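You operate a simulated robot arm through the tools that you are given. There is no shell and no other tool. Be economical: measure what you need, move in short steps, check, and stop when the job is done.

The job below is to be done with a simulated robot arm. You get a single attempt, and the scene is never put back.

## Task
Clamp sample 57 on the small former, middle clamp first.
Fine: lock all three clamps.

Only the result counts: the job must be done as asked and must still hold three seconds after the hand-in. Knocking over, shifting, dropping, spilling or breaking anything else fails it.

## Robot
A 7-joint arm with a two-finger parallel gripper, fixed in place. Base frame: the origin is at the foot of the arm, x ahead of it, y to its left, z up; the work surface is at about z = 921. Readings come in mm, rad, newtons and seconds.
With the tool pointing down near the work surface it reaches from about 240 to 680 mm from the base axis. Its first joint turns from -1.152 to 1.152 rad. Payload 2.4 kg.
Tool frame: the origin (TCP) lies between the finger pads and is the grasp point; the fingertips stand 30 mm ahead of it; z points along the fingers, y is the line along which they close. Largest opening 94 mm; finger width 28, thickness 10; the body of the gripper, 50 by 96 mm, starts 55 mm behind the TCP.
Orientation is that of the tool frame in the base frame, as a unit quaternion [x, y, z, w]. With the fingers straight down and closing along the base's y, the tool's x points along the base's -x, its y along +y and its z along -z.

## Interface
- The arm moves only by the tool nudge_tool. Its argument "rows" is a list of rows, each an object (a shift or turn left out is 0, a gripper value left out holds the last) with "jaw": the finger opening in mm, from 0 to 94; "slide": the shift along the tool's x, y, z in mm, a list of three; "rotation": the turn, a rotation vector about the tool's x, y, z in rad, a list of three. In form: [{"jaw": jaw, "slide": [x, y, z], "rotation": [wx, wy, wz]}, ...]. A call has 1 to 12 rows; each row is the pose to reach, as a shift and turn from the pose commanded when the call began, along the tool's axes at that moment. A row lasts 0.2 s, in which the tool goes at most 50 mm and 0.15 rad; a call with a longer step from one row to the next is refused whole, and so is a gripper value outside its range. A pose out of reach is approached as far as the arm can. The call stops where the force on the tool passes 70 N (or 10 N more than at its start, if that is more) or the arm is blocked; 0.2 s more then pass. Each finger travels about 153 mm/s and halts on what it meets, pressing with about 38 N; the grip force reading is that of the motor and also rises with nothing between the fingers. The clock runs only during rows and for 0.2 s after the last one: add rows that repeat a pose to give the fingers time. The reply holds the time, the measured pose of the TCP, the force on the tool along the base axes, the opening and the grip force, in the units named above and with some noise.
- Cameras (640 x 400 px; columns grow to the right, rows downward): "scene" is fixed at [32.9, 482.2, 1458.6]; the picture's right is [-0.80, -0.60, 0.00], its down [-0.27, 0.37, -0.89] and it looks along [0.53, -0.71, -0.46] (base axes); focal length 320 px, centre (320, 200). "wrist" rides on the gripper at [-37, 0, -58] in the tool frame; the picture's right is [0.00, -1.00, 0.00], its down [0.97, 0.00, -0.24] and it looks along [0.24, 0.00, 0.97] (tool axes); focal length 218 px, centre (320, 200). There is no depth. A picture from a camera that has moved, and an enlarged one, comes with that camera's place and axes in the base frame and with its lens. The place of the scene camera against the robot may be out by one fixed shift of up to 25 mm in any direction.
- grab_frame(camera): a new picture of that camera. It takes no simulated time.
- inspect(camera, box): a new picture of the part [left, top, right, bottom] of that camera's present view, enlarged. It takes no simulated time.
- sign_off(): hands the job in; it is judged then, once.

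Work in short steps. Places have to be worked out from the pictures, the camera data and where the tool is seen: move nearer, look again, correct. Check each grasp and each placing, and mend what went wrong. You have 120 turns and 76 pictures in all, those below and enlarged ones among them. Open the gripper and draw the arm clear of the work before you hand the job in, unless the task says otherwise; then end with one line.

The tools are called after ">>>" as name(argument=value, ...) on one line, values as JSON. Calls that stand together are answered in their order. nudge_tool: Moves the arm, as the interface text tells. Its arguments: {"type":"object","properties":{"rows":{"type":"array","items":{"type":"object","properties":{"jaw":{"type":"number"},"slide":{"type":"array","items":{"type":"number"}},"rotation":{"type":"array","items":{"type":"number"}}}}}},"required":["rows"]} The other tools are called the same way: grab_frame (camera) takes a picture; inspect (camera, box) takes an enlarged picture of a part of a camera's view; sign_off () hands the job in.

At the start:

```text
t: 0.0
ee_pos: [415.7, -41.8, 1277.8]
tcp_rot: [-0.001, 1.0, 0.0, 0.0]
force: [-1.3, 0.5, 0.7]
gripper_width: 93.9
grasp_force: 0.1
```

scene: 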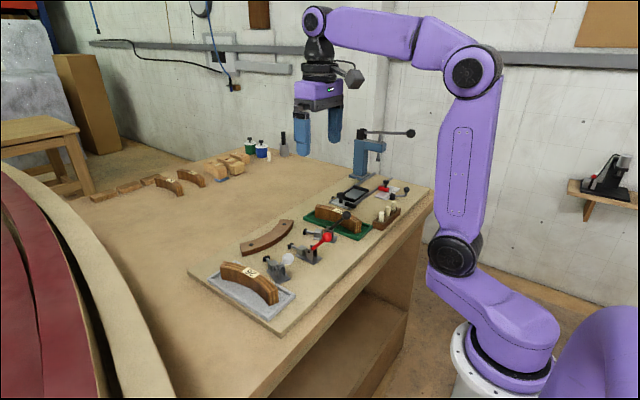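
wrist: 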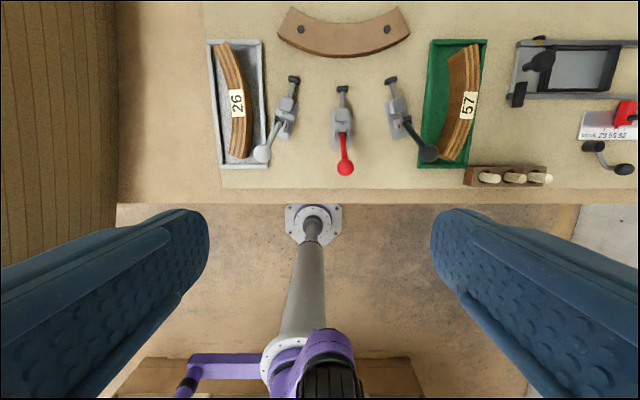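

The wrist view shows a curved former, three toggle clamps, sample 57 in the green tray and sample 26 in the grey one. I'll enlarge both views to understand the fixture.

>>> inspect(camera="wrist", box=[200, 0, 420, 190])

>>> inspect(camera="wrist", box=[400, 0, 640, 200])

>>> inspect(camera="scene", box=[190, 170, 440, 330])

```text
2.11 times, centred on (310, 95) of wrist
camera zoom: at [450.7, -42.6, 1334.2], right [0.0, -1.0, 0.0], down [-0.97, 0.0, 0.24], along [-0.24, 0.0, -0.97], focal length 460 px, centre (341, 421)
```

zoom: 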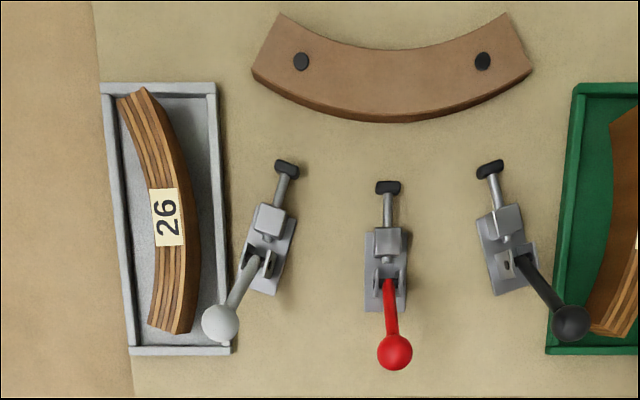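

```text
2.00 times, centred on (520, 100) of wrist
camera zoom: at [450.7, -42.6, 1334.2], right [0.0, -1.0, 0.0], down [-0.97, 0.0, 0.24], along [-0.24, 0.0, -0.97], focal length 436 px, centre (-80, 400)
```

zoom: 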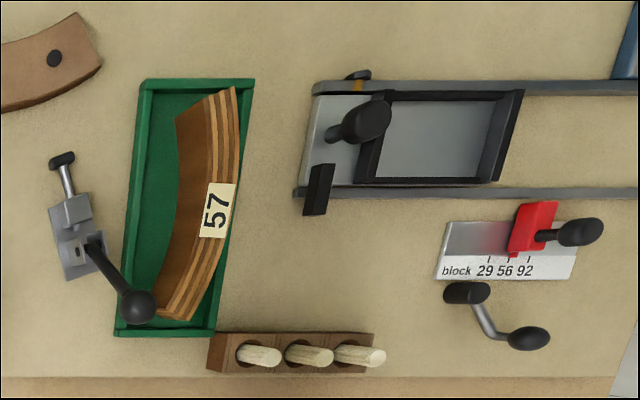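

```text
2.50 times, centred on (315, 250) of scene
camera zoom: at [32.9, 482.2, 1458.6], right [-0.8, -0.6, 0.0], down [-0.27, 0.37, -0.89], along [0.53, -0.71, -0.46], focal length 801 px, centre (332, 75)
```

zoom: 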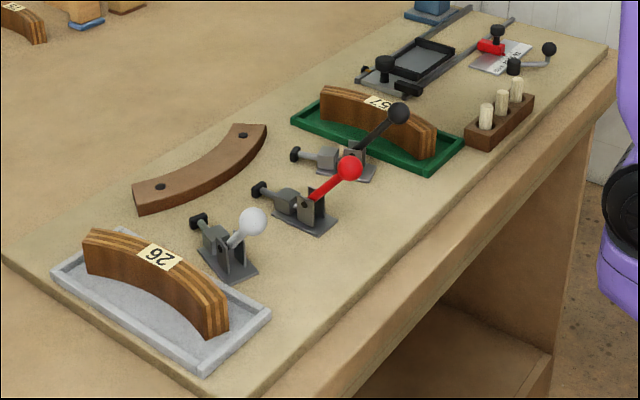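

The fixture is clear: the former is at about (610, -78), its convex side faces the robot, and three push clamps point at it. Sample 57 stands in the green tray at about (512, -260) with its hollow side toward +y, so it needs about a -90° turn. I'll move above it for a closer look.

>>> nudge_tool(rows=[{"slide": [-10, -35, 15]}, {"slide": [-20, -70, 30]}, {"slide": [-30, -105, 45]}, {"slide": [-40, -140, 60]}, {"slide": [-50, -175, 80]}, {"slide": [-60, -215, 100]}, {"slide": [-60, -215, 100]}])

>>> grab_frame(camera="wrist")

>>> inspect(camera="scene", box=[240, 190, 360, 290])

```text
t: 1.6
ee_pos: [474.3, -256.9, 1177.3]
tcp_rot: [0.0, 1.0, 0.0, 0.0]
force: [0.1, 0.3, 0.9]
gripper_width: 94.1
grasp_force: 0.2
```

```text
70 pictures are left
camera wrist: at [510.3, -257.6, 1233.9], right [0.0, -1.0, 0.0], down [-0.97, 0.0, 0.24], along [-0.24, 0.0, -0.97], focal length 218 px, centre (320, 200)
```

wrist: 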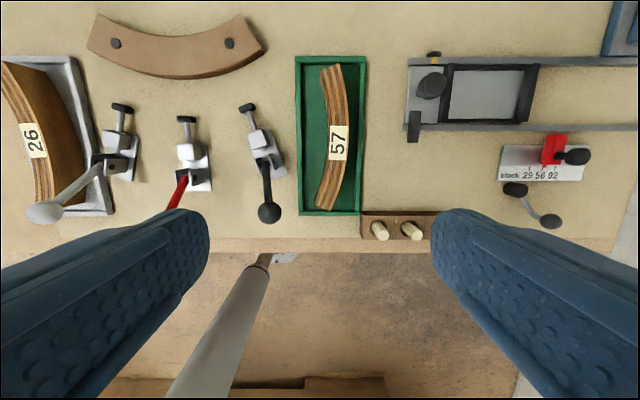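

```text
4.00 times, centred on (300, 240) of scene
camera zoom: at [33.0, 482.2, 1458.6], right [-0.8, -0.6, 0.0], down [-0.27, 0.37, -0.89], along [0.53, -0.71, -0.46], focal length 1282 px, centre (400, 40)
```

zoom: 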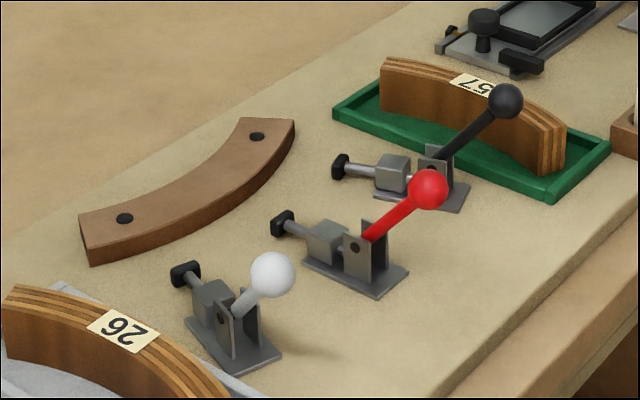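

Comparing the two wrist views gives these estimates:
- **Sample 57:** top at z≈960, arc middle about (516, -280), chord about 161 mm.
- **Former:** top at z≈936.
- **Board:** z≈918.

I can therefore grip only the upper 15 mm of the sample, so the fingertips stay above the former when placing. I'll descend partway and check.

>>> nudge_tool(rows=[{"jaw": 60, "slide": [-15, -10, 35]}, {"slide": [-30, -20, 70]}, {"slide": [-40, -23, 110], "rotation": [0, 0, 0.02]}, {"slide": [-40, -23, 127], "rotation": [0, 0, 0.028]}, {"slide": [-40, -23, 127], "rotation": [0, 0, 0.028]}])

>>> grab_frame(camera="wrist")

>>> inspect(camera="scene", box=[280, 150, 440, 260])

```text
t: 2.8
ee_pos: [515.4, -280.2, 1049.7]
tcp_rot: [0.014, 1.0, -0.001, 0.0]
force: [-0.1, 1.1, 0.2]
gripper_width: 59.9
grasp_force: 0.1
```

```text
68 pictures are left
camera wrist: at [550.5, -281.7, 1106.6], right [-0.03, -1.0, 0.0], down [-0.97, 0.03, 0.24], along [-0.24, 0.01, -0.97], focal length 218 px, centre (320, 200)
```

wrist: 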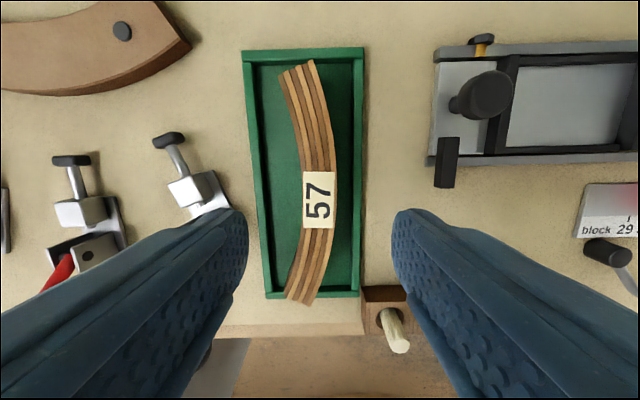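

```text
3.64 times, centred on (360, 205) of scene
camera zoom: at [32.9, 482.2, 1458.6], right [-0.8, -0.6, 0.0], down [-0.27, 0.37, -0.89], along [0.53, -0.71, -0.46], focal length 1165 px, centre (174, 182)
```

zoom: 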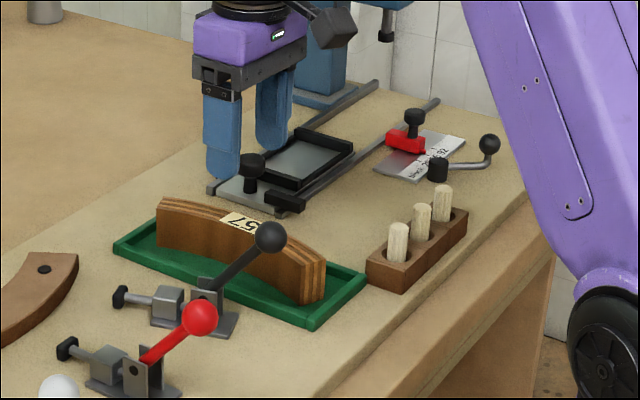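

The sample's middle is centred between the fingers and the angle matches. I'll descend to TCP z≈974, so the tips are about 16 mm below the sample's top, and check from the scene camera before closing.

>>> nudge_tool(rows=[{"slide": [0, 0, 30]}, {"slide": [0, 0, 60]}, {"slide": [0, 0, 76]}, {"slide": [0, 0, 76]}])

>>> inspect(camera="scene", box=[280, 150, 440, 260])

>>> grab_frame(camera="wrist")

```text
t: 3.8
ee_pos: [513.4, -281.5, 974.9]
tcp_rot: [0.014, 1.0, 0.0, -0.001]
force: [-0.2, 0.4, 0.3]
gripper_width: 60.0
grasp_force: 0.1
```

```text
3.64 times, centred on (360, 205) of scene
camera zoom: at [32.9, 482.2, 1458.6], right [-0.8, -0.6, 0.0], down [-0.27, 0.37, -0.89], along [0.53, -0.71, -0.46], focal length 1165 px, centre (174, 182)
```

zoom: 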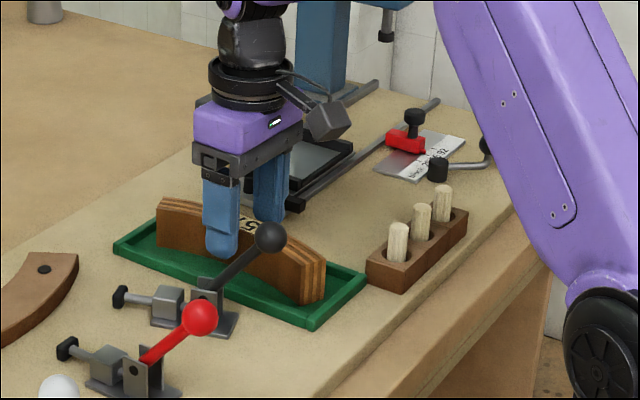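

```text
65 pictures are left
camera wrist: at [550.1, -282.3, 1030.9], right [-0.03, -1.0, 0.0], down [-0.97, 0.03, 0.24], along [-0.24, 0.01, -0.97], focal length 218 px, centre (320, 200)
```

wrist: 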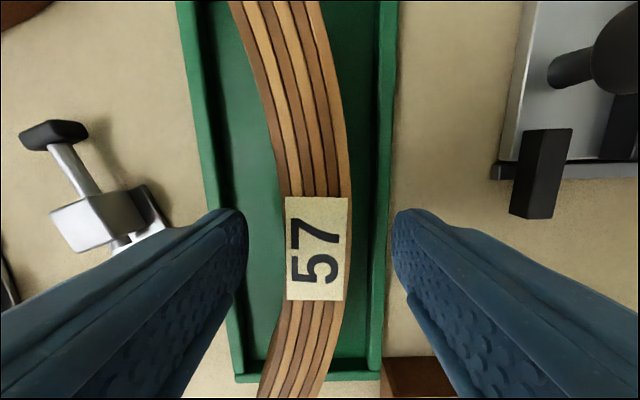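

Label 57 sits right at the grasp point, so I'll close on the sample.

>>> nudge_tool(rows=[{"jaw": 10}, {"jaw": 10}, {"jaw": 10}])

>>> nudge_tool(rows=[{"jaw": 10, "slide": [0, 0, -15]}, {"slide": [0, 0, -45]}, {"slide": [0, 0, -80]}, {"slide": [0, 0, -80]}])

>>> inspect(camera="scene", box=[280, 130, 440, 240])

>>> grab_frame(camera="wrist")

```text
t: 4.6
ee_pos: [513.5, -280.2, 974.0]
tcp_rot: [0.014, 1.0, 0.0, 0.0]
force: [0.7, 0.7, -0.2]
gripper_width: 23.8
grasp_force: 37.8
```

```text
t: 5.6
ee_pos: [513.2, -279.5, 1054.6]
tcp_rot: [0.014, 1.0, 0.0, 0.0]
force: [0.1, -0.7, -1.5]
gripper_width: 23.8
grasp_force: 38.4
```

```text
3.64 times, centred on (360, 185) of scene
camera zoom: at [33.0, 482.2, 1458.6], right [-0.8, -0.6, 0.0], down [-0.27, 0.37, -0.89], along [0.53, -0.71, -0.46], focal length 1165 px, centre (174, 254)
```

zoom: 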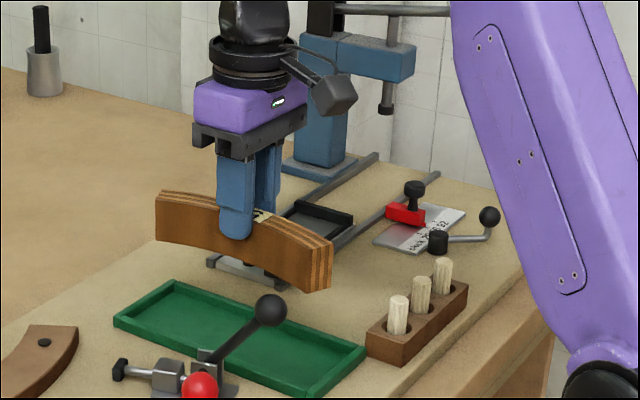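

```text
63 pictures are left
camera wrist: at [550.7, -282.3, 1110.6], right [-0.03, -1.0, 0.0], down [-0.97, 0.03, 0.24], along [-0.24, 0.01, -0.97], focal length 218 px, centre (320, 200)
```

wrist: 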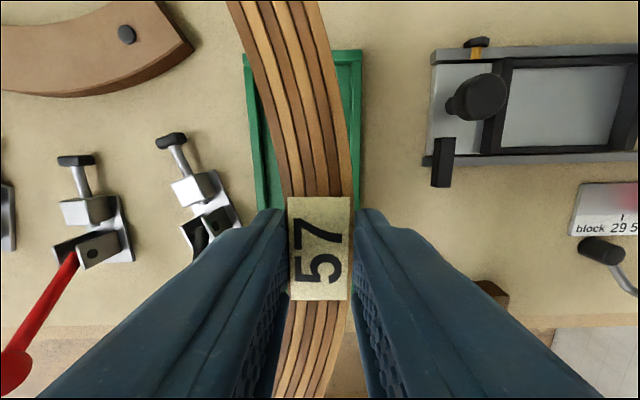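

The sample is lifted and held firmly. The finger engagement depth matters for placing, so I'll enlarge this part of the view to measure the sample's height and the tip position.

>>> inspect(camera="scene", box=[315, 165, 375, 215])

```text
8.00 times, centred on (345, 190) of scene
camera zoom: at [33.0, 482.2, 1458.6], right [-0.8, -0.6, 0.0], down [-0.27, 0.37, -0.89], along [0.53, -0.71, -0.46], focal length 2564 px, centre (120, 280)
```

zoom: 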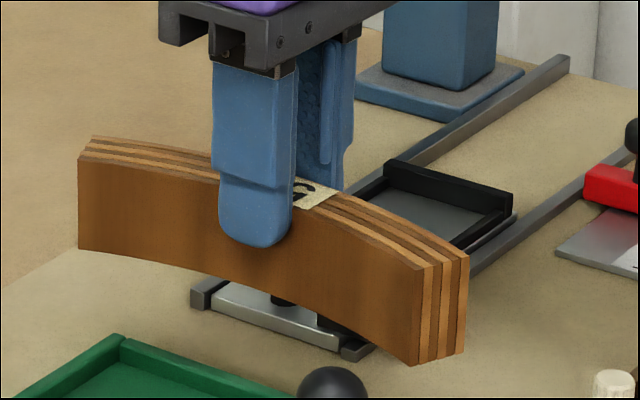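

The sample is about 40 mm tall, with 22 mm clear below the fingertips, which leaves room above the 18 mm former. I'll lift higher, turn -90° and carry it over to a hover in front of the former.

>>> nudge_tool(rows=[{"jaw": 10, "slide": [0, 0, -46]}, {"slide": [-2, 20, -46], "rotation": [0, 0, 0.1403]}, {"slide": [-4, 40, -46], "rotation": [0, 0, 0.2806]}, {"slide": [-6, 60, -46], "rotation": [0, 0, 0.4209]}, {"slide": [-8, 80, -46], "rotation": [0, 0, 0.5612]}, {"slide": [-10, 100, -46], "rotation": [0, 0, 0.7015]}, {"slide": [-12, 120, -46], "rotation": [0, 0, 0.8418]}, {"slide": [-14, 140, -46], "rotation": [0, 0, 0.9821]}, {"slide": [-16, 160, -46], "rotation": [0, 0, 1.1224]}, {"slide": [-18, 180, -46], "rotation": [0, 0, 1.2627]}, {"slide": [-20, 190, -46], "rotation": [0, 0, 1.403]}, {"slide": [-21.4, 199.7, -46], "rotation": [0, 0, 1.543]}])

>>> grab_frame(camera="wrist")

>>> grab_frame(camera="scene")

```text
t: 8.2
ee_pos: [540.8, -81.3, 1101.2]
tcp_rot: [0.709, 0.705, 0.0, 0.0]
force: [-0.4, 0.5, -0.9]
gripper_width: 23.9
grasp_force: 38.2
```

```text
61 pictures are left
camera wrist: at [540.7, -118.7, 1157.2], right [-1.0, 0.0, 0.0], down [0.0, 0.97, 0.24], along [0.0, 0.24, -0.97], focal length 218 px, centre (320, 200)
```

wrist: 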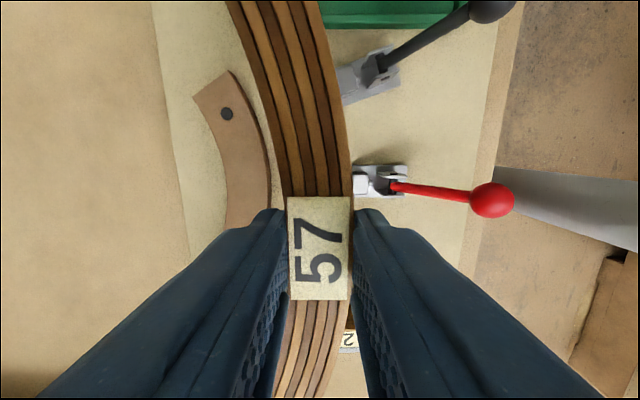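

```text
60 pictures are left
```

scene: 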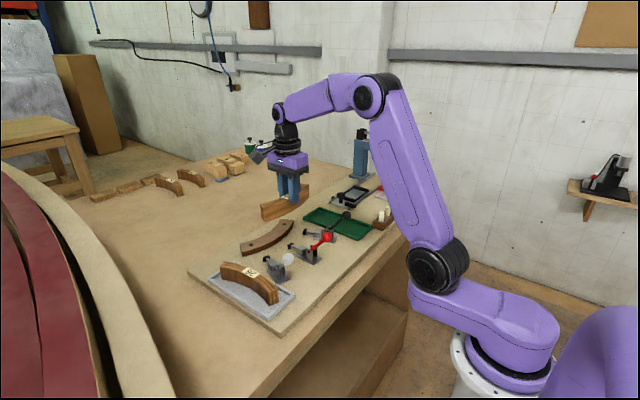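

From this view the former's convex face is at x≈596, with its middle at y≈-81. The sample is 23.6 mm thick, so the seated TCP is about x=584. I'll go down at x≈575, stop with the sample's bottom just above the former's top, and look.

>>> nudge_tool(rows=[{"jaw": 10, "slide": [0, 17, 30]}, {"slide": [0, 34, 60]}, {"slide": [0, 34, 90]}, {"slide": [0, 34, 108]}, {"slide": [0, 34, 108]}])

>>> grab_frame(camera="wrist")

>>> inspect(camera="scene", box=[230, 175, 350, 275])

```text
t: 9.4
ee_pos: [575.8, -82.1, 991.9]
tcp_rot: [0.707, 0.707, 0.0, 0.0]
force: [-0.3, 0.6, -1.3]
gripper_width: 23.7
grasp_force: 38.0
```

```text
59 pictures are left
camera wrist: at [575.2, -118.9, 1048.6], right [-1.0, 0.0, 0.0], down [0.0, 0.97, 0.24], along [0.0, 0.24, -0.97], focal length 218 px, centre (320, 200)
```

wrist: 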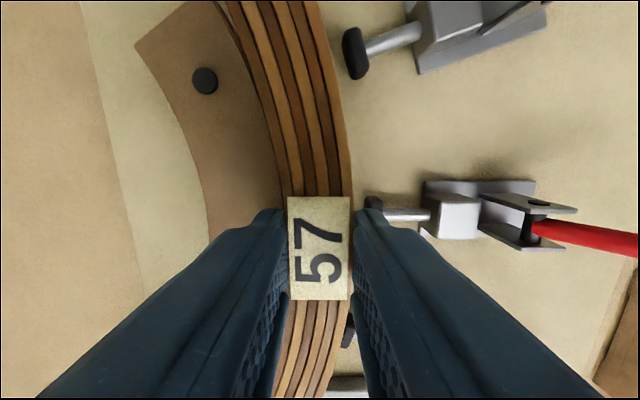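

```text
4.00 times, centred on (290, 225) of scene
camera zoom: at [33.0, 482.2, 1458.6], right [-0.8, -0.6, 0.0], down [-0.27, 0.37, -0.89], along [0.53, -0.71, -0.46], focal length 1282 px, centre (440, 100)
```

zoom: 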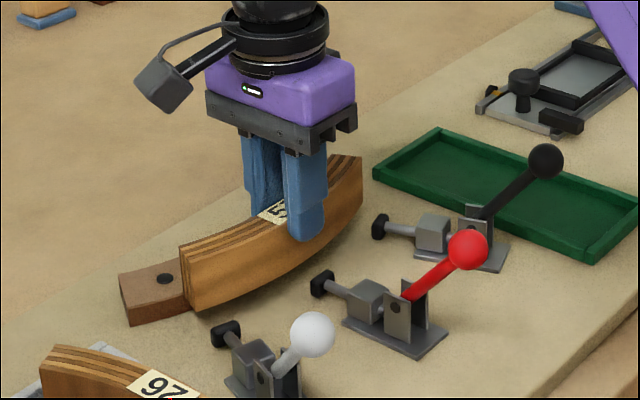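

The gap to the former is about 8 mm and the curve looks aligned. I'll lower it slowly until it nearly touches the board, watching the force.

>>> nudge_tool(rows=[{"jaw": 10, "slide": [0, 0, 7]}, {"slide": [0, 0, 14]}, {"slide": [0, 0, 17]}, {"slide": [0, 0, 17]}])

>>> nudge_tool(rows=[{"jaw": 10, "slide": [0, 0, 1]}, {"slide": [0, 0, 2]}, {"slide": [0, 0, 2]}])

>>> inspect(camera="scene", box=[250, 190, 330, 260])

```text
t: 10.4
ee_pos: [574.5, -80.7, 974.8]
tcp_rot: [0.707, 0.707, 0.0, 0.001]
force: [0.6, 0.1, -0.8]
gripper_width: 23.8
grasp_force: 37.8
```

```text
t: 11.2
ee_pos: [574.7, -80.5, 973.5]
tcp_rot: [0.708, 0.706, 0.0, 0.0]
force: [0.0, 0.4, -0.8]
gripper_width: 24.0
grasp_force: 38.7
```

```text
5.71 times, centred on (290, 225) of scene
camera zoom: at [33.0, 482.2, 1458.6], right [-0.8, -0.6, 0.0], down [-0.27, 0.37, -0.89], along [0.53, -0.71, -0.46], focal length 1831 px, centre (491, 57)
```

zoom: 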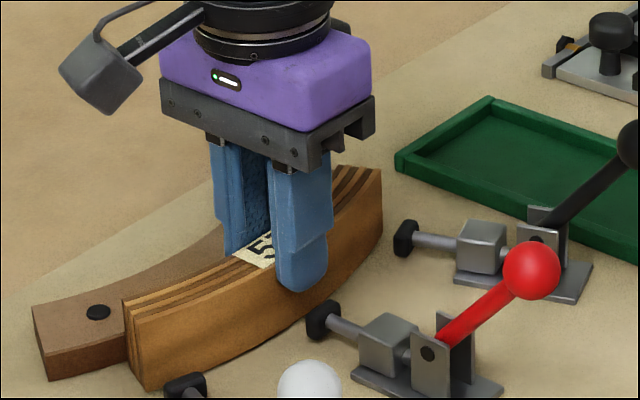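

There is no contact yet, so I'll keep lowering in small steps.

>>> nudge_tool(rows=[{"jaw": 10, "slide": [0, 0, 1]}, {"slide": [0, 0, 2]}, {"slide": [0, 0, 2]}])

>>> nudge_tool(rows=[{"jaw": 10, "slide": [0, 0, 1]}, {"slide": [0, 0, 1]}])

>>> nudge_tool(rows=[{"jaw": 10, "slide": [0, 0, 1]}, {"slide": [0, 0, 1]}])

```text
t: 12.0
ee_pos: [576.1, -80.8, 972.7]
tcp_rot: [0.707, 0.707, 0.0, 0.0]
force: [-0.7, -0.3, -1.6]
gripper_width: 23.6
grasp_force: 37.8
```

```text
t: 12.6
ee_pos: [574.6, -80.9, 971.3]
tcp_rot: [0.707, 0.707, 0.0, 0.001]
force: [-1.8, 0.4, 8.6]
gripper_width: 23.7
grasp_force: 37.9
```

```text
t: 13.2
ee_pos: [575.4, -81.6, 971.2]
tcp_rot: [0.707, 0.707, 0.002, 0.001]
force: [-6.7, 1.8, 24.7]
gripper_width: 23.6
grasp_force: 38.3
```

The board contact is at TCP z≈971, as predicted. I'll back off 1 mm and slide toward the former in small steps until I feel contact.

>>> nudge_tool(rows=[{"jaw": 10, "slide": [0, 0, -1.3]}, {"slide": [0, 3, -1.3]}, {"slide": [0, 6, -1.3]}, {"slide": [0, 6, -1.3]}])

>>> nudge_tool(rows=[{"jaw": 10, "slide": [0, 1, 0]}, {"slide": [0, 1, 0]}])

>>> nudge_tool(rows=[{"jaw": 10, "slide": [0, 1, 0]}, {"slide": [0, 1, 0]}])

>>> grab_frame(camera="wrist")

```text
t: 14.2
ee_pos: [580.6, -81.6, 972.2]
tcp_rot: [0.707, 0.707, 0.0, 0.001]
force: [-10.6, 0.2, 21.5]
gripper_width: 23.9
grasp_force: 38.0
```

```text
t: 14.8
ee_pos: [582.1, -81.6, 971.7]
tcp_rot: [0.707, 0.707, 0.0, 0.0]
force: [-8.9, -1.4, 18.9]
gripper_width: 23.5
grasp_force: 38.3
```

```text
t: 15.4
ee_pos: [582.4, -80.6, 970.7]
tcp_rot: [0.707, 0.707, 0.0, 0.0]
force: [-10.2, -2.3, 16.5]
gripper_width: 23.8
grasp_force: 38.1
```

```text
56 pictures are left
camera wrist: at [581.9, -118.5, 1027.7], right [-1.0, 0.0, 0.0], down [0.0, 0.97, 0.24], along [0.0, 0.24, -0.97], focal length 218 px, centre (320, 200)
```

wrist: 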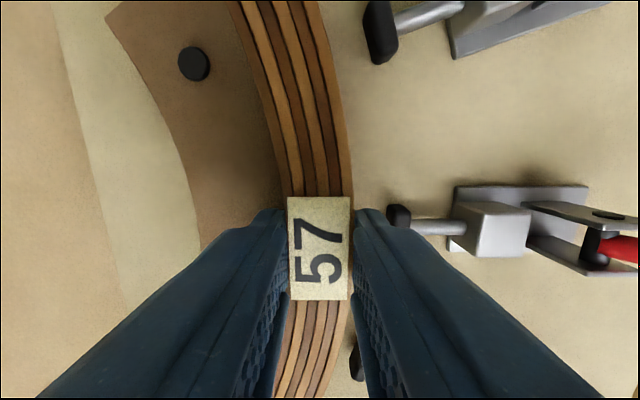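

Only board friction so far (Fx about -10 N), so I'll continue toward the former.

>>> nudge_tool(rows=[{"jaw": 10, "slide": [0, 1, 0]}, {"slide": [0, 1, 0]}])

>>> nudge_tool(rows=[{"jaw": 10, "slide": [0, 1, 0]}, {"slide": [0, 1, 0]}])

>>> nudge_tool(rows=[{"jaw": 10, "slide": [0, 1, 0]}, {"slide": [0, 1, 0]}])

```text
t: 16.0
ee_pos: [582.6, -80.5, 971.1]
tcp_rot: [0.707, 0.707, -0.001, -0.002]
force: [-16.8, -2.8, 15.9]
gripper_width: 23.6
grasp_force: 38.4
```

```text
t: 16.6
ee_pos: [582.6, -80.6, 971.9]
tcp_rot: [0.707, 0.708, -0.002, -0.002]
force: [-21.3, -3.0, 14.2]
gripper_width: 23.8
grasp_force: 37.8
```

```text
t: 17.2
ee_pos: [583.6, -81.2, 971.7]
tcp_rot: [0.708, 0.707, -0.002, -0.004]
force: [-28.2, -2.5, 14.0]
gripper_width: 23.9
grasp_force: 38.2
```

Contact force is rising with almost no motion, so the sample is seated against the former. I'll relax the push, open partway and lift.

>>> nudge_tool(rows=[{"jaw": 23, "slide": [0, -2, 0]}, {"jaw": 40, "slide": [0, -3, 0]}, {"jaw": 40, "slide": [0, -3, 0]}, {"jaw": 40, "slide": [0, -3, -30]}, {"jaw": 40, "slide": [0, -3, -70]}, {"jaw": 40, "slide": [0, -3, -110]}, {"jaw": 40, "slide": [0, -3, -110]}])

>>> grab_frame(camera="wrist")

>>> inspect(camera="scene", box=[230, 190, 350, 290])

```text
t: 18.8
ee_pos: [583.2, -80.3, 1082.1]
tcp_rot: [0.707, 0.707, 0.0, 0.0]
force: [0.3, -0.7, 0.3]
gripper_width: 39.9
grasp_force: 0.1
```

```text
55 pictures are left
camera wrist: at [582.4, -118.0, 1138.6], right [-1.0, 0.0, 0.0], down [0.0, 0.97, 0.24], along [0.0, 0.24, -0.97], focal length 218 px, centre (320, 200)
```

wrist: 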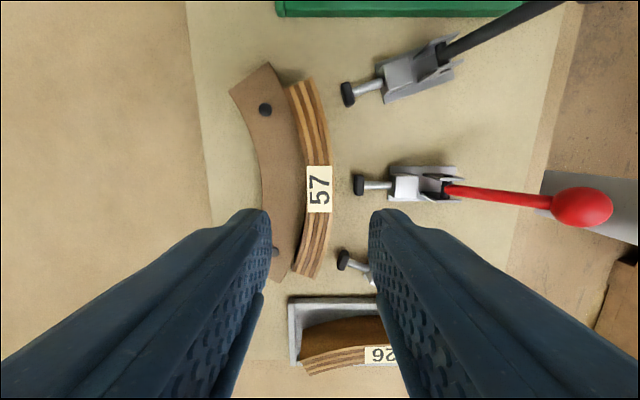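

```text
4.00 times, centred on (290, 240) of scene
camera zoom: at [32.9, 482.2, 1458.6], right [-0.8, -0.6, 0.0], down [-0.27, 0.37, -0.89], along [0.53, -0.71, -0.46], focal length 1282 px, centre (440, 40)
```

zoom: 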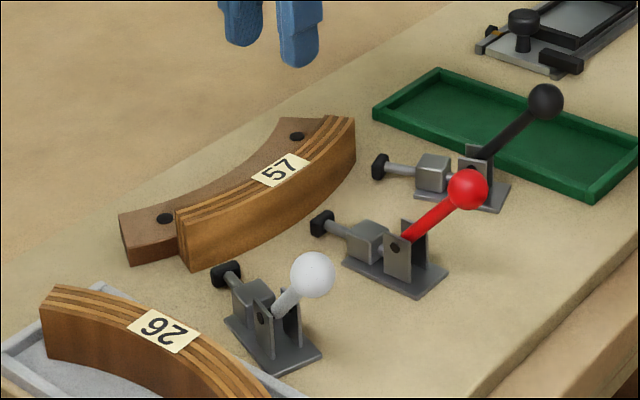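

The sample sits flush against the former. The red lever's ball is at about (418, -81, 1006) and its pivot at about (472, -80, 945), leaning back with the plunger retracted, so it should swing up and forward. I'll turn the gripper back so it closes along y and look at the clamp up close.

>>> nudge_tool(rows=[{"jaw": 50, "slide": [0, 0, -38]}, {"slide": [0, -15, -38], "rotation": [0, 0, -0.1428]}, {"slide": [0, -30, -38], "rotation": [0, 0, -0.2856]}, {"slide": [0, -45, -38], "rotation": [0, 0, -0.4284]}, {"slide": [0, -60, -38], "rotation": [0, 0, -0.5712]}, {"slide": [0, -75, -38], "rotation": [0, 0, -0.714]}, {"slide": [0, -90, -38], "rotation": [0, 0, -0.8568]}, {"slide": [0, -105, -38], "rotation": [0, 0, -0.9996]}, {"slide": [0, -120, -38], "rotation": [0, 0, -1.1424]}, {"slide": [0, -135, -38], "rotation": [0, 0, -1.2852]}, {"slide": [0, -150, -38], "rotation": [0, 0, -1.428]}, {"slide": [0, -163, -38], "rotation": [0, 0, -1.5708]}])

>>> grab_frame(camera="wrist")

>>> inspect(camera="scene", box=[280, 210, 360, 280])

```text
t: 21.4
ee_pos: [419.6, -80.9, 1117.9]
tcp_rot: [-0.002, 1.0, 0.0, 0.0]
force: [-0.2, 0.1, 0.2]
gripper_width: 49.8
grasp_force: 0.0
```

```text
53 pictures are left
camera wrist: at [456.6, -81.2, 1175.4], right [0.0, -1.0, 0.0], down [-0.97, 0.0, 0.24], along [-0.24, 0.0, -0.97], focal length 218 px, centre (320, 200)
```

wrist: 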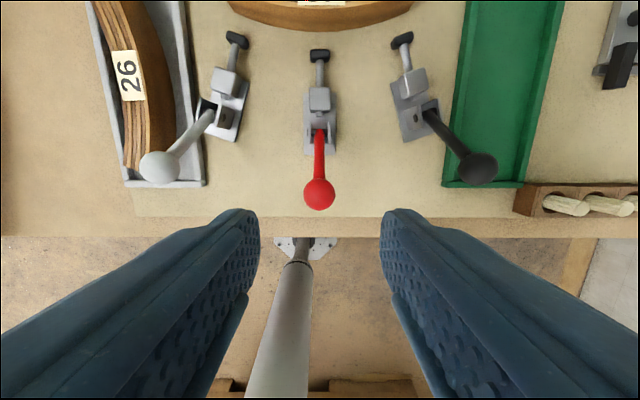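

```text
5.71 times, centred on (320, 245) of scene
camera zoom: at [32.9, 482.2, 1458.6], right [-0.8, -0.6, 0.0], down [-0.27, 0.37, -0.89], along [0.53, -0.71, -0.46], focal length 1831 px, centre (320, -57)
```

zoom: 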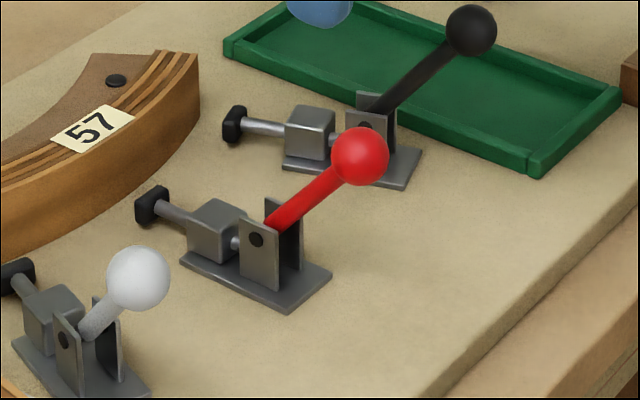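

Re-triangulated, the red ball is at about (419, -81, 1003) and the pivot at (471.5, -81, 941), giving a lever about 81 mm long. I'll lower the fingers either side of the ball and grip it; it can roll between the pads as the lever swings.

>>> nudge_tool(rows=[{"jaw": 50, "slide": [0, 0, 40]}, {"slide": [0, 0, 80]}, {"slide": [0, 0, 106]}, {"slide": [0, 0, 106]}])

>>> grab_frame(camera="wrist")

>>> inspect(camera="scene", box=[260, 180, 370, 280])

```text
t: 22.4
ee_pos: [420.9, -80.6, 1011.5]
tcp_rot: [0.0, 1.0, 0.0, 0.001]
force: [0.3, -0.1, 0.7]
gripper_width: 49.8
grasp_force: 0.1
```

```text
51 pictures are left
camera wrist: at [457.7, -81.5, 1068.6], right [0.0, -1.0, 0.0], down [-0.97, 0.0, 0.24], along [-0.24, 0.0, -0.97], focal length 218 px, centre (320, 200)
```

wrist: 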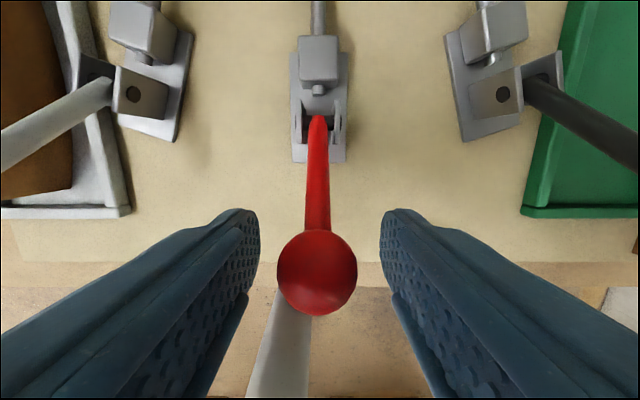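

```text
4.00 times, centred on (315, 230) of scene
camera zoom: at [32.9, 482.2, 1458.6], right [-0.8, -0.6, 0.0], down [-0.27, 0.37, -0.89], along [0.53, -0.71, -0.46], focal length 1282 px, centre (340, 80)
```

zoom: 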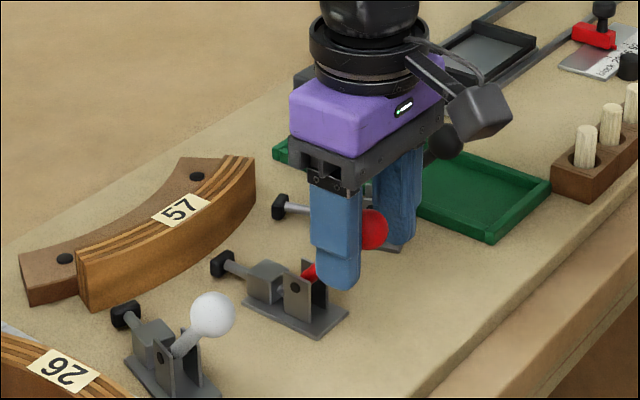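

The ball is centred between the fingers, so I'll close on it.

>>> nudge_tool(rows=[{"jaw": 15}, {"jaw": 15}, {"jaw": 15}])

```text
t: 23.2
ee_pos: [420.4, -79.8, 1011.5]
tcp_rot: [0.0, 1.0, 0.0, 0.0]
force: [2.2, 7.8, -5.2]
gripper_width: 25.2
grasp_force: 45.3
```

The ball is gripped (25.2 mm). I'll swing it up and forward about 20° along the computed arc and watch the force.

>>> nudge_tool(rows=[{"jaw": 15, "slide": [-5.6, 0, -4.3]}, {"slide": [-11.6, 0, -8.1]}, {"slide": [-17.9, 0, -11.4]}, {"slide": [-24.4, 0, -14.1]}])

>>> inspect(camera="scene", box=[260, 180, 370, 280])

```text
t: 24.2
ee_pos: [443.0, -81.5, 1027.5]
tcp_rot: [0.0, 1.0, 0.001, -0.003]
force: [-15.5, 13.1, -3.6]
gripper_width: 25.1
grasp_force: 45.1
```

```text
4.00 times, centred on (315, 230) of scene
camera zoom: at [32.6, 482.6, 1458.5], right [-0.8, -0.6, 0.0], down [-0.27, 0.37, -0.89], along [0.53, -0.71, -0.46], focal length 1282 px, centre (340, 80)
```

zoom: 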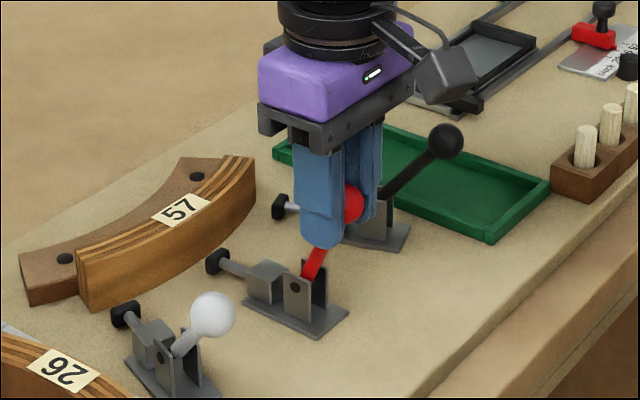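

It's working: the lever follows and the plunger is advancing with only about 15 N of resistance. I'll continue past vertical.

>>> nudge_tool(rows=[{"jaw": 15, "slide": [-6.8, 0.7, -2.2]}, {"slide": [-13.6, 0.7, -3.7]}, {"slide": [-20.6, 0.7, -4.6]}, {"slide": [-27.7, 0.7, -4.9]}, {"slide": [-34.8, 0.7, -4.6]}, {"slide": [-41.8, 0.7, -3.7]}])

>>> inspect(camera="scene", box=[260, 180, 370, 280])

```text
t: 25.6
ee_pos: [486.9, -80.0, 1033.1]
tcp_rot: [0.001, 1.0, -0.001, 0.001]
force: [-9.4, 8.7, 45.1]
gripper_width: 25.7
grasp_force: 45.0
```

```text
4.00 times, centred on (315, 230) of scene
camera zoom: at [32.0, 482.6, 1458.5], right [-0.8, -0.6, 0.0], down [-0.27, 0.37, -0.89], along [0.53, -0.71, -0.46], focal length 1282 px, centre (340, 80)
```

zoom: 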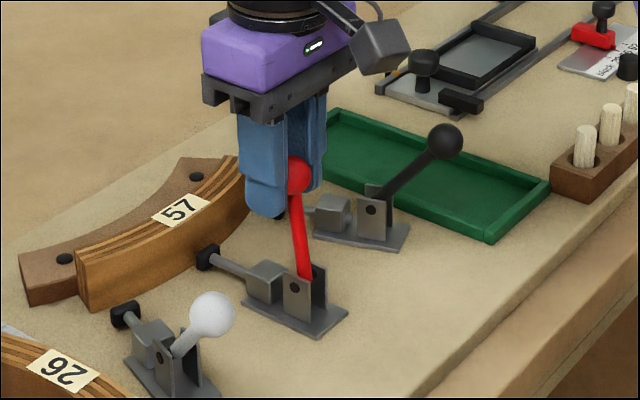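

The lever has passed vertical with the plunger about 10 mm out. The upward force shows the real arc is a bit higher, with a refit pivot at about (475, 945). I'll continue along the corrected arc.

>>> nudge_tool(rows=[{"jaw": 15, "slide": [0, 0.7, -3.5]}, {"slide": [-8.5, 0.7, -2.2]}, {"slide": [-16.5, 0.7, 0.2]}, {"slide": [-23, 0.7, 2.9]}, {"slide": [-29.2, 0.7, 6.2]}])

>>> inspect(camera="scene", box=[260, 180, 370, 280])

```text
t: 26.8
ee_pos: [514.5, -81.1, 1024.8]
tcp_rot: [0.0, 1.0, -0.001, -0.001]
force: [-8.3, -0.1, 12.5]
gripper_width: 25.2
grasp_force: 45.0
```

```text
4.00 times, centred on (315, 230) of scene
camera zoom: at [32.5, 482.3, 1458.6], right [-0.8, -0.6, 0.0], down [-0.27, 0.37, -0.89], along [0.53, -0.71, -0.46], focal length 1282 px, centre (340, 80)
```

zoom: 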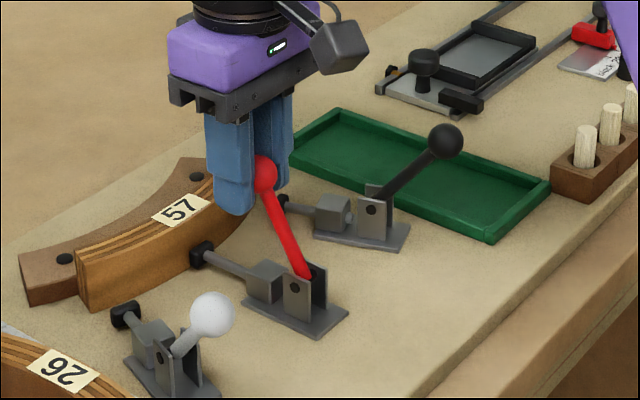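

The pad is nearly at the sample and forces are low. I'll continue in finer steps.

>>> nudge_tool(rows=[{"jaw": 15, "slide": [-5.8, 0, 3.8]}, {"slide": [-11.4, 0, 8]}, {"slide": [-11.4, 0, 8]}])

>>> inspect(camera="scene", box=[260, 200, 340, 270])

```text
t: 27.6
ee_pos: [526.5, -79.7, 1016.9]
tcp_rot: [0.001, 1.0, 0.0, -0.002]
force: [-12.6, -3.6, 15.3]
gripper_width: 24.8
grasp_force: 45.4
```

```text
5.71 times, centred on (300, 235) of scene
camera zoom: at [32.3, 482.2, 1458.6], right [-0.8, -0.6, 0.0], down [-0.27, 0.37, -0.89], along [0.53, -0.71, -0.46], focal length 1831 px, centre (434, 0)
```

zoom: 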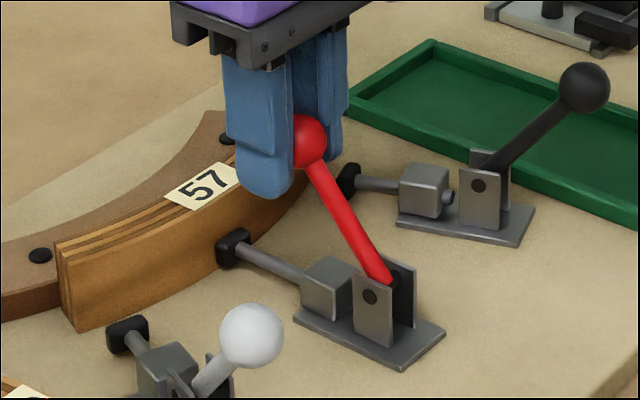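

The pad is just about touching the sample; I'll keep going toward the locked position.

>>> nudge_tool(rows=[{"jaw": 15, "slide": [-5.1, 0, 4.8]}, {"slide": [-9.9, 0, 9.9]}, {"slide": [-9.9, 0, 9.9]}])

>>> inspect(camera="scene", box=[260, 200, 340, 270])

```text
t: 28.1
ee_pos: [526.4, -80.3, 1015.4]
tcp_rot: [0.001, 1.0, 0.0, -0.007]
force: [-20.1, 2.3, 21.8]
gripper_width: 25.2
grasp_force: 45.0
stopped in row 2: the force on the tool passed its limit (the readings are from after the stop); the commanded pose is now the measured one
```

```text
5.71 times, centred on (300, 235) of scene
camera zoom: at [31.9, 482.4, 1458.6], right [-0.8, -0.6, 0.0], down [-0.27, 0.37, -0.89], along [0.53, -0.71, -0.46], focal length 1831 px, centre (434, 0)
```

zoom: 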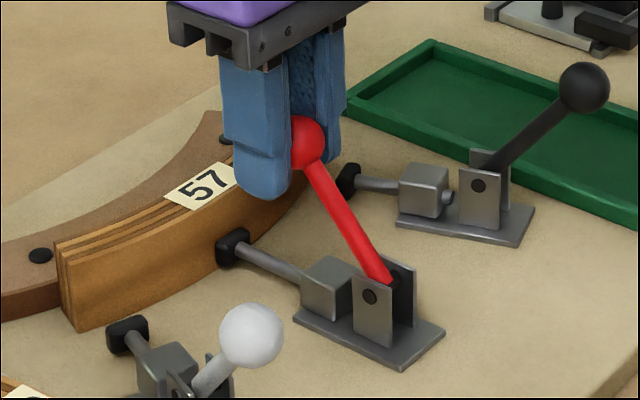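

The force limit tripped at about 80° of total swing, so this is either the end stop or the clamping pressure. I'll check the pad contact with the wrist camera.

>>> grab_frame(camera="wrist")

```text
44 pictures are left
camera wrist: at [564.6, -80.9, 1071.6], right [0.0, -1.0, 0.0], down [-0.97, 0.0, 0.25], along [-0.25, 0.0, -0.97], focal length 218 px, centre (320, 200)
```

wrist: 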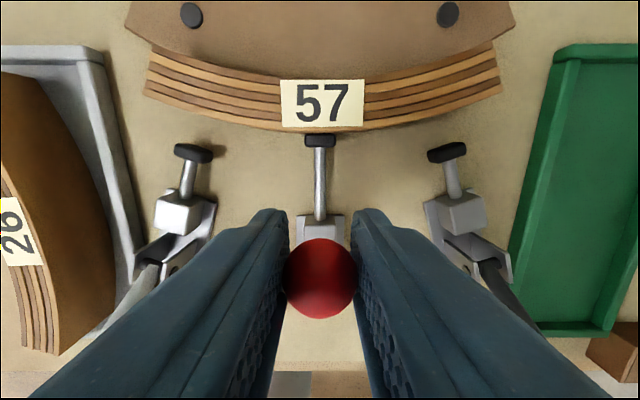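

The pad is pressed on the sample's middle and everything is symmetric. I'll push once more along the lever's tangent to see whether it goes further or is at its stop.

>>> nudge_tool(rows=[{"jaw": 15, "slide": [-1.5, 0, 1.3]}, {"slide": [-3, 0, 2.6]}, {"slide": [-4.5, 0, 3.9]}, {"slide": [-6, 0, 5.2]}, {"slide": [-7.5, 0, 6.5]}])

>>> inspect(camera="scene", box=[260, 200, 340, 270])

```text
t: 28.7
ee_pos: [526.6, -80.7, 1015.7]
tcp_rot: [0.001, 1.0, 0.001, -0.013]
force: [-18.5, 3.4, 18.6]
gripper_width: 25.0
grasp_force: 45.3
stopped in row 3: the force on the tool passed its limit (the readings are from after the stop); the commanded pose is now the measured one
```

```text
5.71 times, centred on (300, 235) of scene
camera zoom: at [32.0, 482.4, 1458.6], right [-0.8, -0.6, 0.0], down [-0.27, 0.37, -0.89], along [0.53, -0.71, -0.46], focal length 1831 px, centre (434, 0)
```

zoom: 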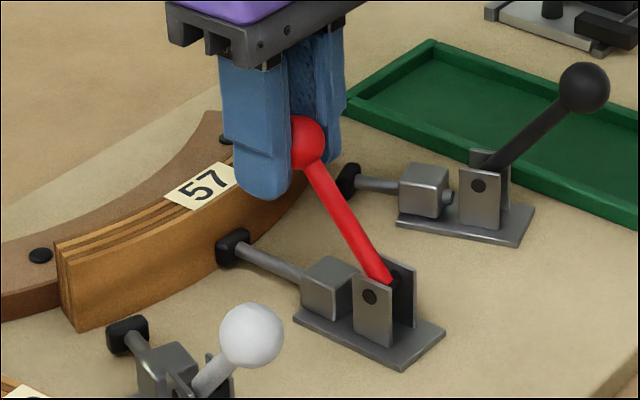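

It acts like a hard stop. I'll open the fingers, rise clear, and see whether the lever stays put.

>>> nudge_tool(rows=[{"jaw": 50}, {"jaw": 50}, {"jaw": 50, "slide": [0, 0, -40]}, {"jaw": 50, "slide": [0, 0, -80]}, {"jaw": 50, "slide": [0, 0, -110]}, {"jaw": 50, "slide": [0, 0, -110]}])

>>> inspect(camera="scene", box=[260, 200, 340, 270])

>>> grab_frame(camera="wrist")

```text
t: 30.1
ee_pos: [531.6, -80.0, 1125.2]
tcp_rot: [0.001, 1.0, 0.001, -0.011]
force: [-0.1, -0.2, 0.3]
gripper_width: 49.9
grasp_force: 0.1
```

```text
5.71 times, centred on (300, 235) of scene
camera zoom: at [32.9, 482.2, 1458.6], right [-0.8, -0.6, 0.0], down [-0.27, 0.37, -0.89], along [0.53, -0.71, -0.46], focal length 1831 px, centre (434, 0)
```

zoom: 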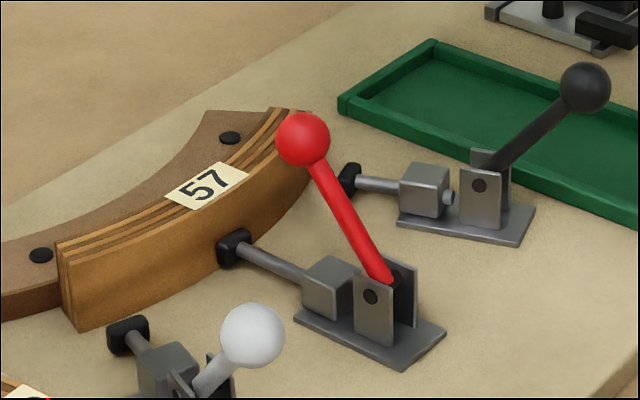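

```text
41 pictures are left
camera wrist: at [569.5, -81.4, 1180.4], right [0.0, -1.0, 0.0], down [-0.97, 0.0, 0.26], along [-0.26, 0.0, -0.97], focal length 218 px, centre (320, 200)
```

wrist: 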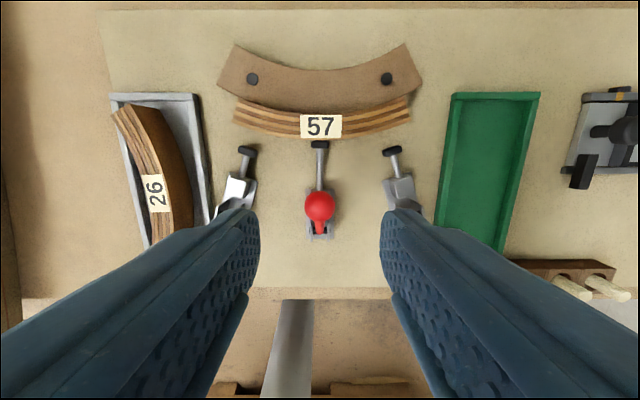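

The red lever stays at its end stop with the pad against the sample, so the middle clamp is on. Next is the black clamp: its ball is at about (440, -205, 1002) and its axis is turned +20.2°. I'll hover over it with the gripper turned to match, correcting the small tilt as well.

>>> nudge_tool(rows=[{"jaw": 50, "slide": [23, -31, 3], "rotation": [0.001, -0.006, -0.09]}, {"slide": [46, -62, 6], "rotation": [0.002, -0.011, -0.18]}, {"slide": [69, -94, 10], "rotation": [0.003, -0.017, -0.27]}, {"slide": [91.6, -125, 14], "rotation": [0.004, -0.022, -0.353]}, {"slide": [91.6, -125, 14], "rotation": [0.004, -0.022, -0.353]}])

>>> grab_frame(camera="wrist")

```text
t: 31.3
ee_pos: [439.6, -205.1, 1111.7]
tcp_rot: [-0.175, 0.985, 0.001, 0.0]
force: [0.9, -0.3, 0.1]
gripper_width: 49.8
grasp_force: 0.0
```

```text
40 pictures are left
camera wrist: at [473.6, -193.5, 1168.8], right [0.34, -0.94, 0.0], down [-0.91, -0.34, 0.24], along [-0.23, -0.08, -0.97], focal length 218 px, centre (320, 200)
```

wrist: 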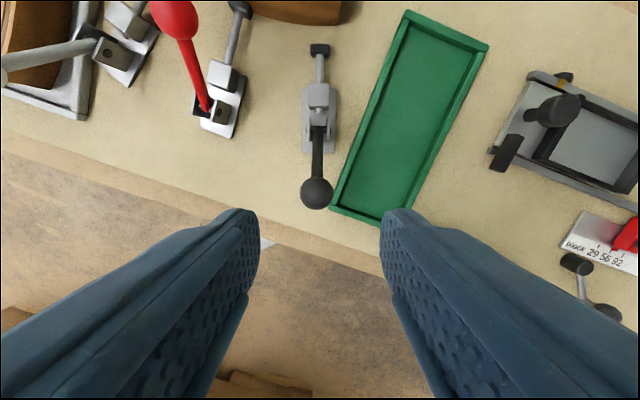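

The black clamp is aligned, with the ball about 2 mm to the +y side. I'll descend around the ball and close.

>>> nudge_tool(rows=[{"jaw": 50, "slide": [0, 1.7, 40]}, {"slide": [0, 1.7, 80]}, {"slide": [0, 1.7, 100]}, {"slide": [0, 1.7, 100]}, {"jaw": 15, "slide": [0, 1.7, 100]}, {"jaw": 15, "slide": [0, 1.7, 100]}, {"jaw": 15, "slide": [0, 1.7, 100]}])

>>> grab_frame(camera="wrist")

```text
t: 32.9
ee_pos: [439.1, -202.8, 1011.7]
tcp_rot: [-0.175, 0.985, 0.002, -0.001]
force: [-3.9, 11.3, -3.3]
gripper_width: 25.2
grasp_force: 44.6
```

```text
39 pictures are left
camera wrist: at [473.6, -190.7, 1068.3], right [0.34, -0.94, 0.0], down [-0.91, -0.34, 0.24], along [-0.23, -0.08, -0.97], focal length 218 px, centre (320, 200)
```

wrist: 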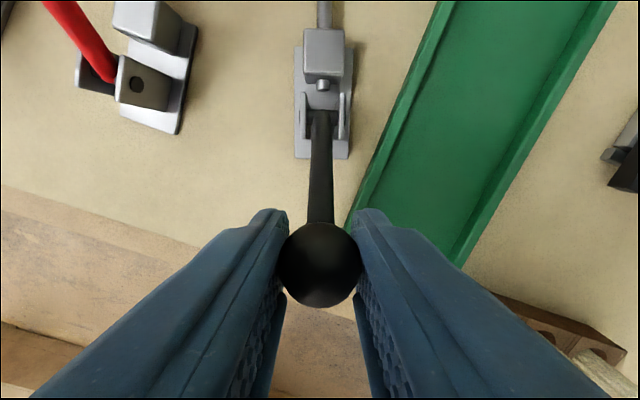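

The ball is gripped. I'll swing this lever along the same arc profile that worked for the red one, first half now.

>>> nudge_tool(rows=[{"jaw": 15, "slide": [-4.6, 0.6, -4]}, {"slide": [-9.4, 0.6, -7.7]}, {"slide": [-15.4, 0.6, -11.5]}, {"slide": [-21.6, 0.6, -14.7]}, {"slide": [-28, 0.6, -17.3]}, {"slide": [-34.7, 0.6, -19.5]}, {"slide": [-41.5, 0.6, -21]}, {"slide": [-48.5, 0.6, -21.9]}, {"slide": [-55.5, 0.6, -22.3]}, {"slide": [-62.5, 0.6, -21.9]}])

>>> inspect(camera="scene", box=[260, 170, 370, 270])

```text
t: 35.1
ee_pos: [496.5, -182.1, 1035.0]
tcp_rot: [-0.175, 0.985, 0.0, 0.001]
force: [-11.5, -9.6, 5.9]
gripper_width: 25.0
grasp_force: 44.3
```

```text
4.00 times, centred on (315, 220) of scene
camera zoom: at [32.5, 482.0, 1458.7], right [-0.8, -0.6, 0.0], down [-0.27, 0.37, -0.89], along [0.53, -0.71, -0.46], focal length 1282 px, centre (340, 120)
```

zoom: 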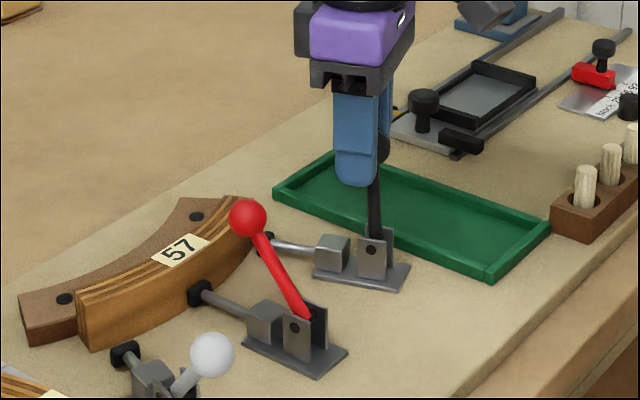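

Following cleanly with low force. Now the second half, up to the stop.

>>> nudge_tool(rows=[{"jaw": 15, "slide": [-7, 0, 1]}, {"slide": [-13.8, 0, 2.4]}, {"slide": [-20.5, 0, 4.6]}, {"slide": [-26.9, 0, 7.2]}, {"slide": [-32, 0, 9.8]}, {"slide": [-36.7, 0, 12.6]}, {"slide": [-39.5, 0, 14.5]}, {"slide": [-42, 0, 16.4]}, {"slide": [-44.5, 0, 18.4]}, {"slide": [-46.5, 0, 20.2]}])

>>> inspect(camera="scene", box=[260, 190, 340, 260])

>>> grab_frame(camera="wrist")

```text
t: 37.3
ee_pos: [542.9, -167.8, 1016.5]
tcp_rot: [-0.175, 0.984, -0.001, 0.004]
force: [3.8, -15.0, 36.0]
gripper_width: 25.3
grasp_force: 45.5
```

```text
5.71 times, centred on (300, 225) of scene
camera zoom: at [32.4, 482.0, 1458.7], right [-0.8, -0.6, 0.0], down [-0.27, 0.37, -0.89], along [0.53, -0.71, -0.46], focal length 1831 px, centre (434, 57)
```

zoom: 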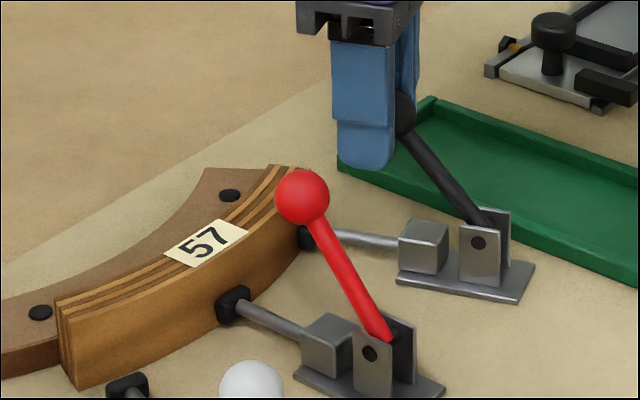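

```text
36 pictures are left
camera wrist: at [575.8, -154.8, 1073.4], right [0.34, -0.94, 0.0], down [-0.91, -0.33, 0.23], along [-0.22, -0.08, -0.97], focal length 218 px, centre (320, 200)
```

wrist: 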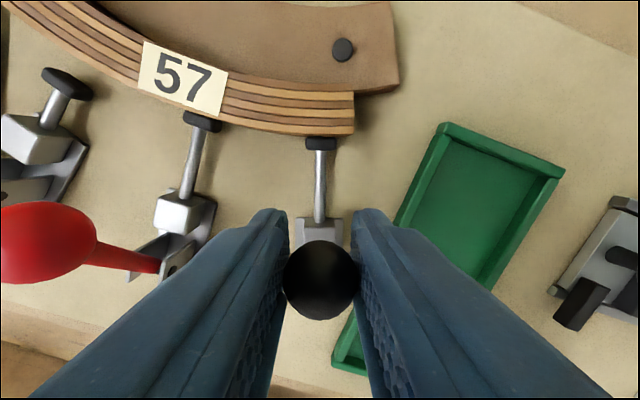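

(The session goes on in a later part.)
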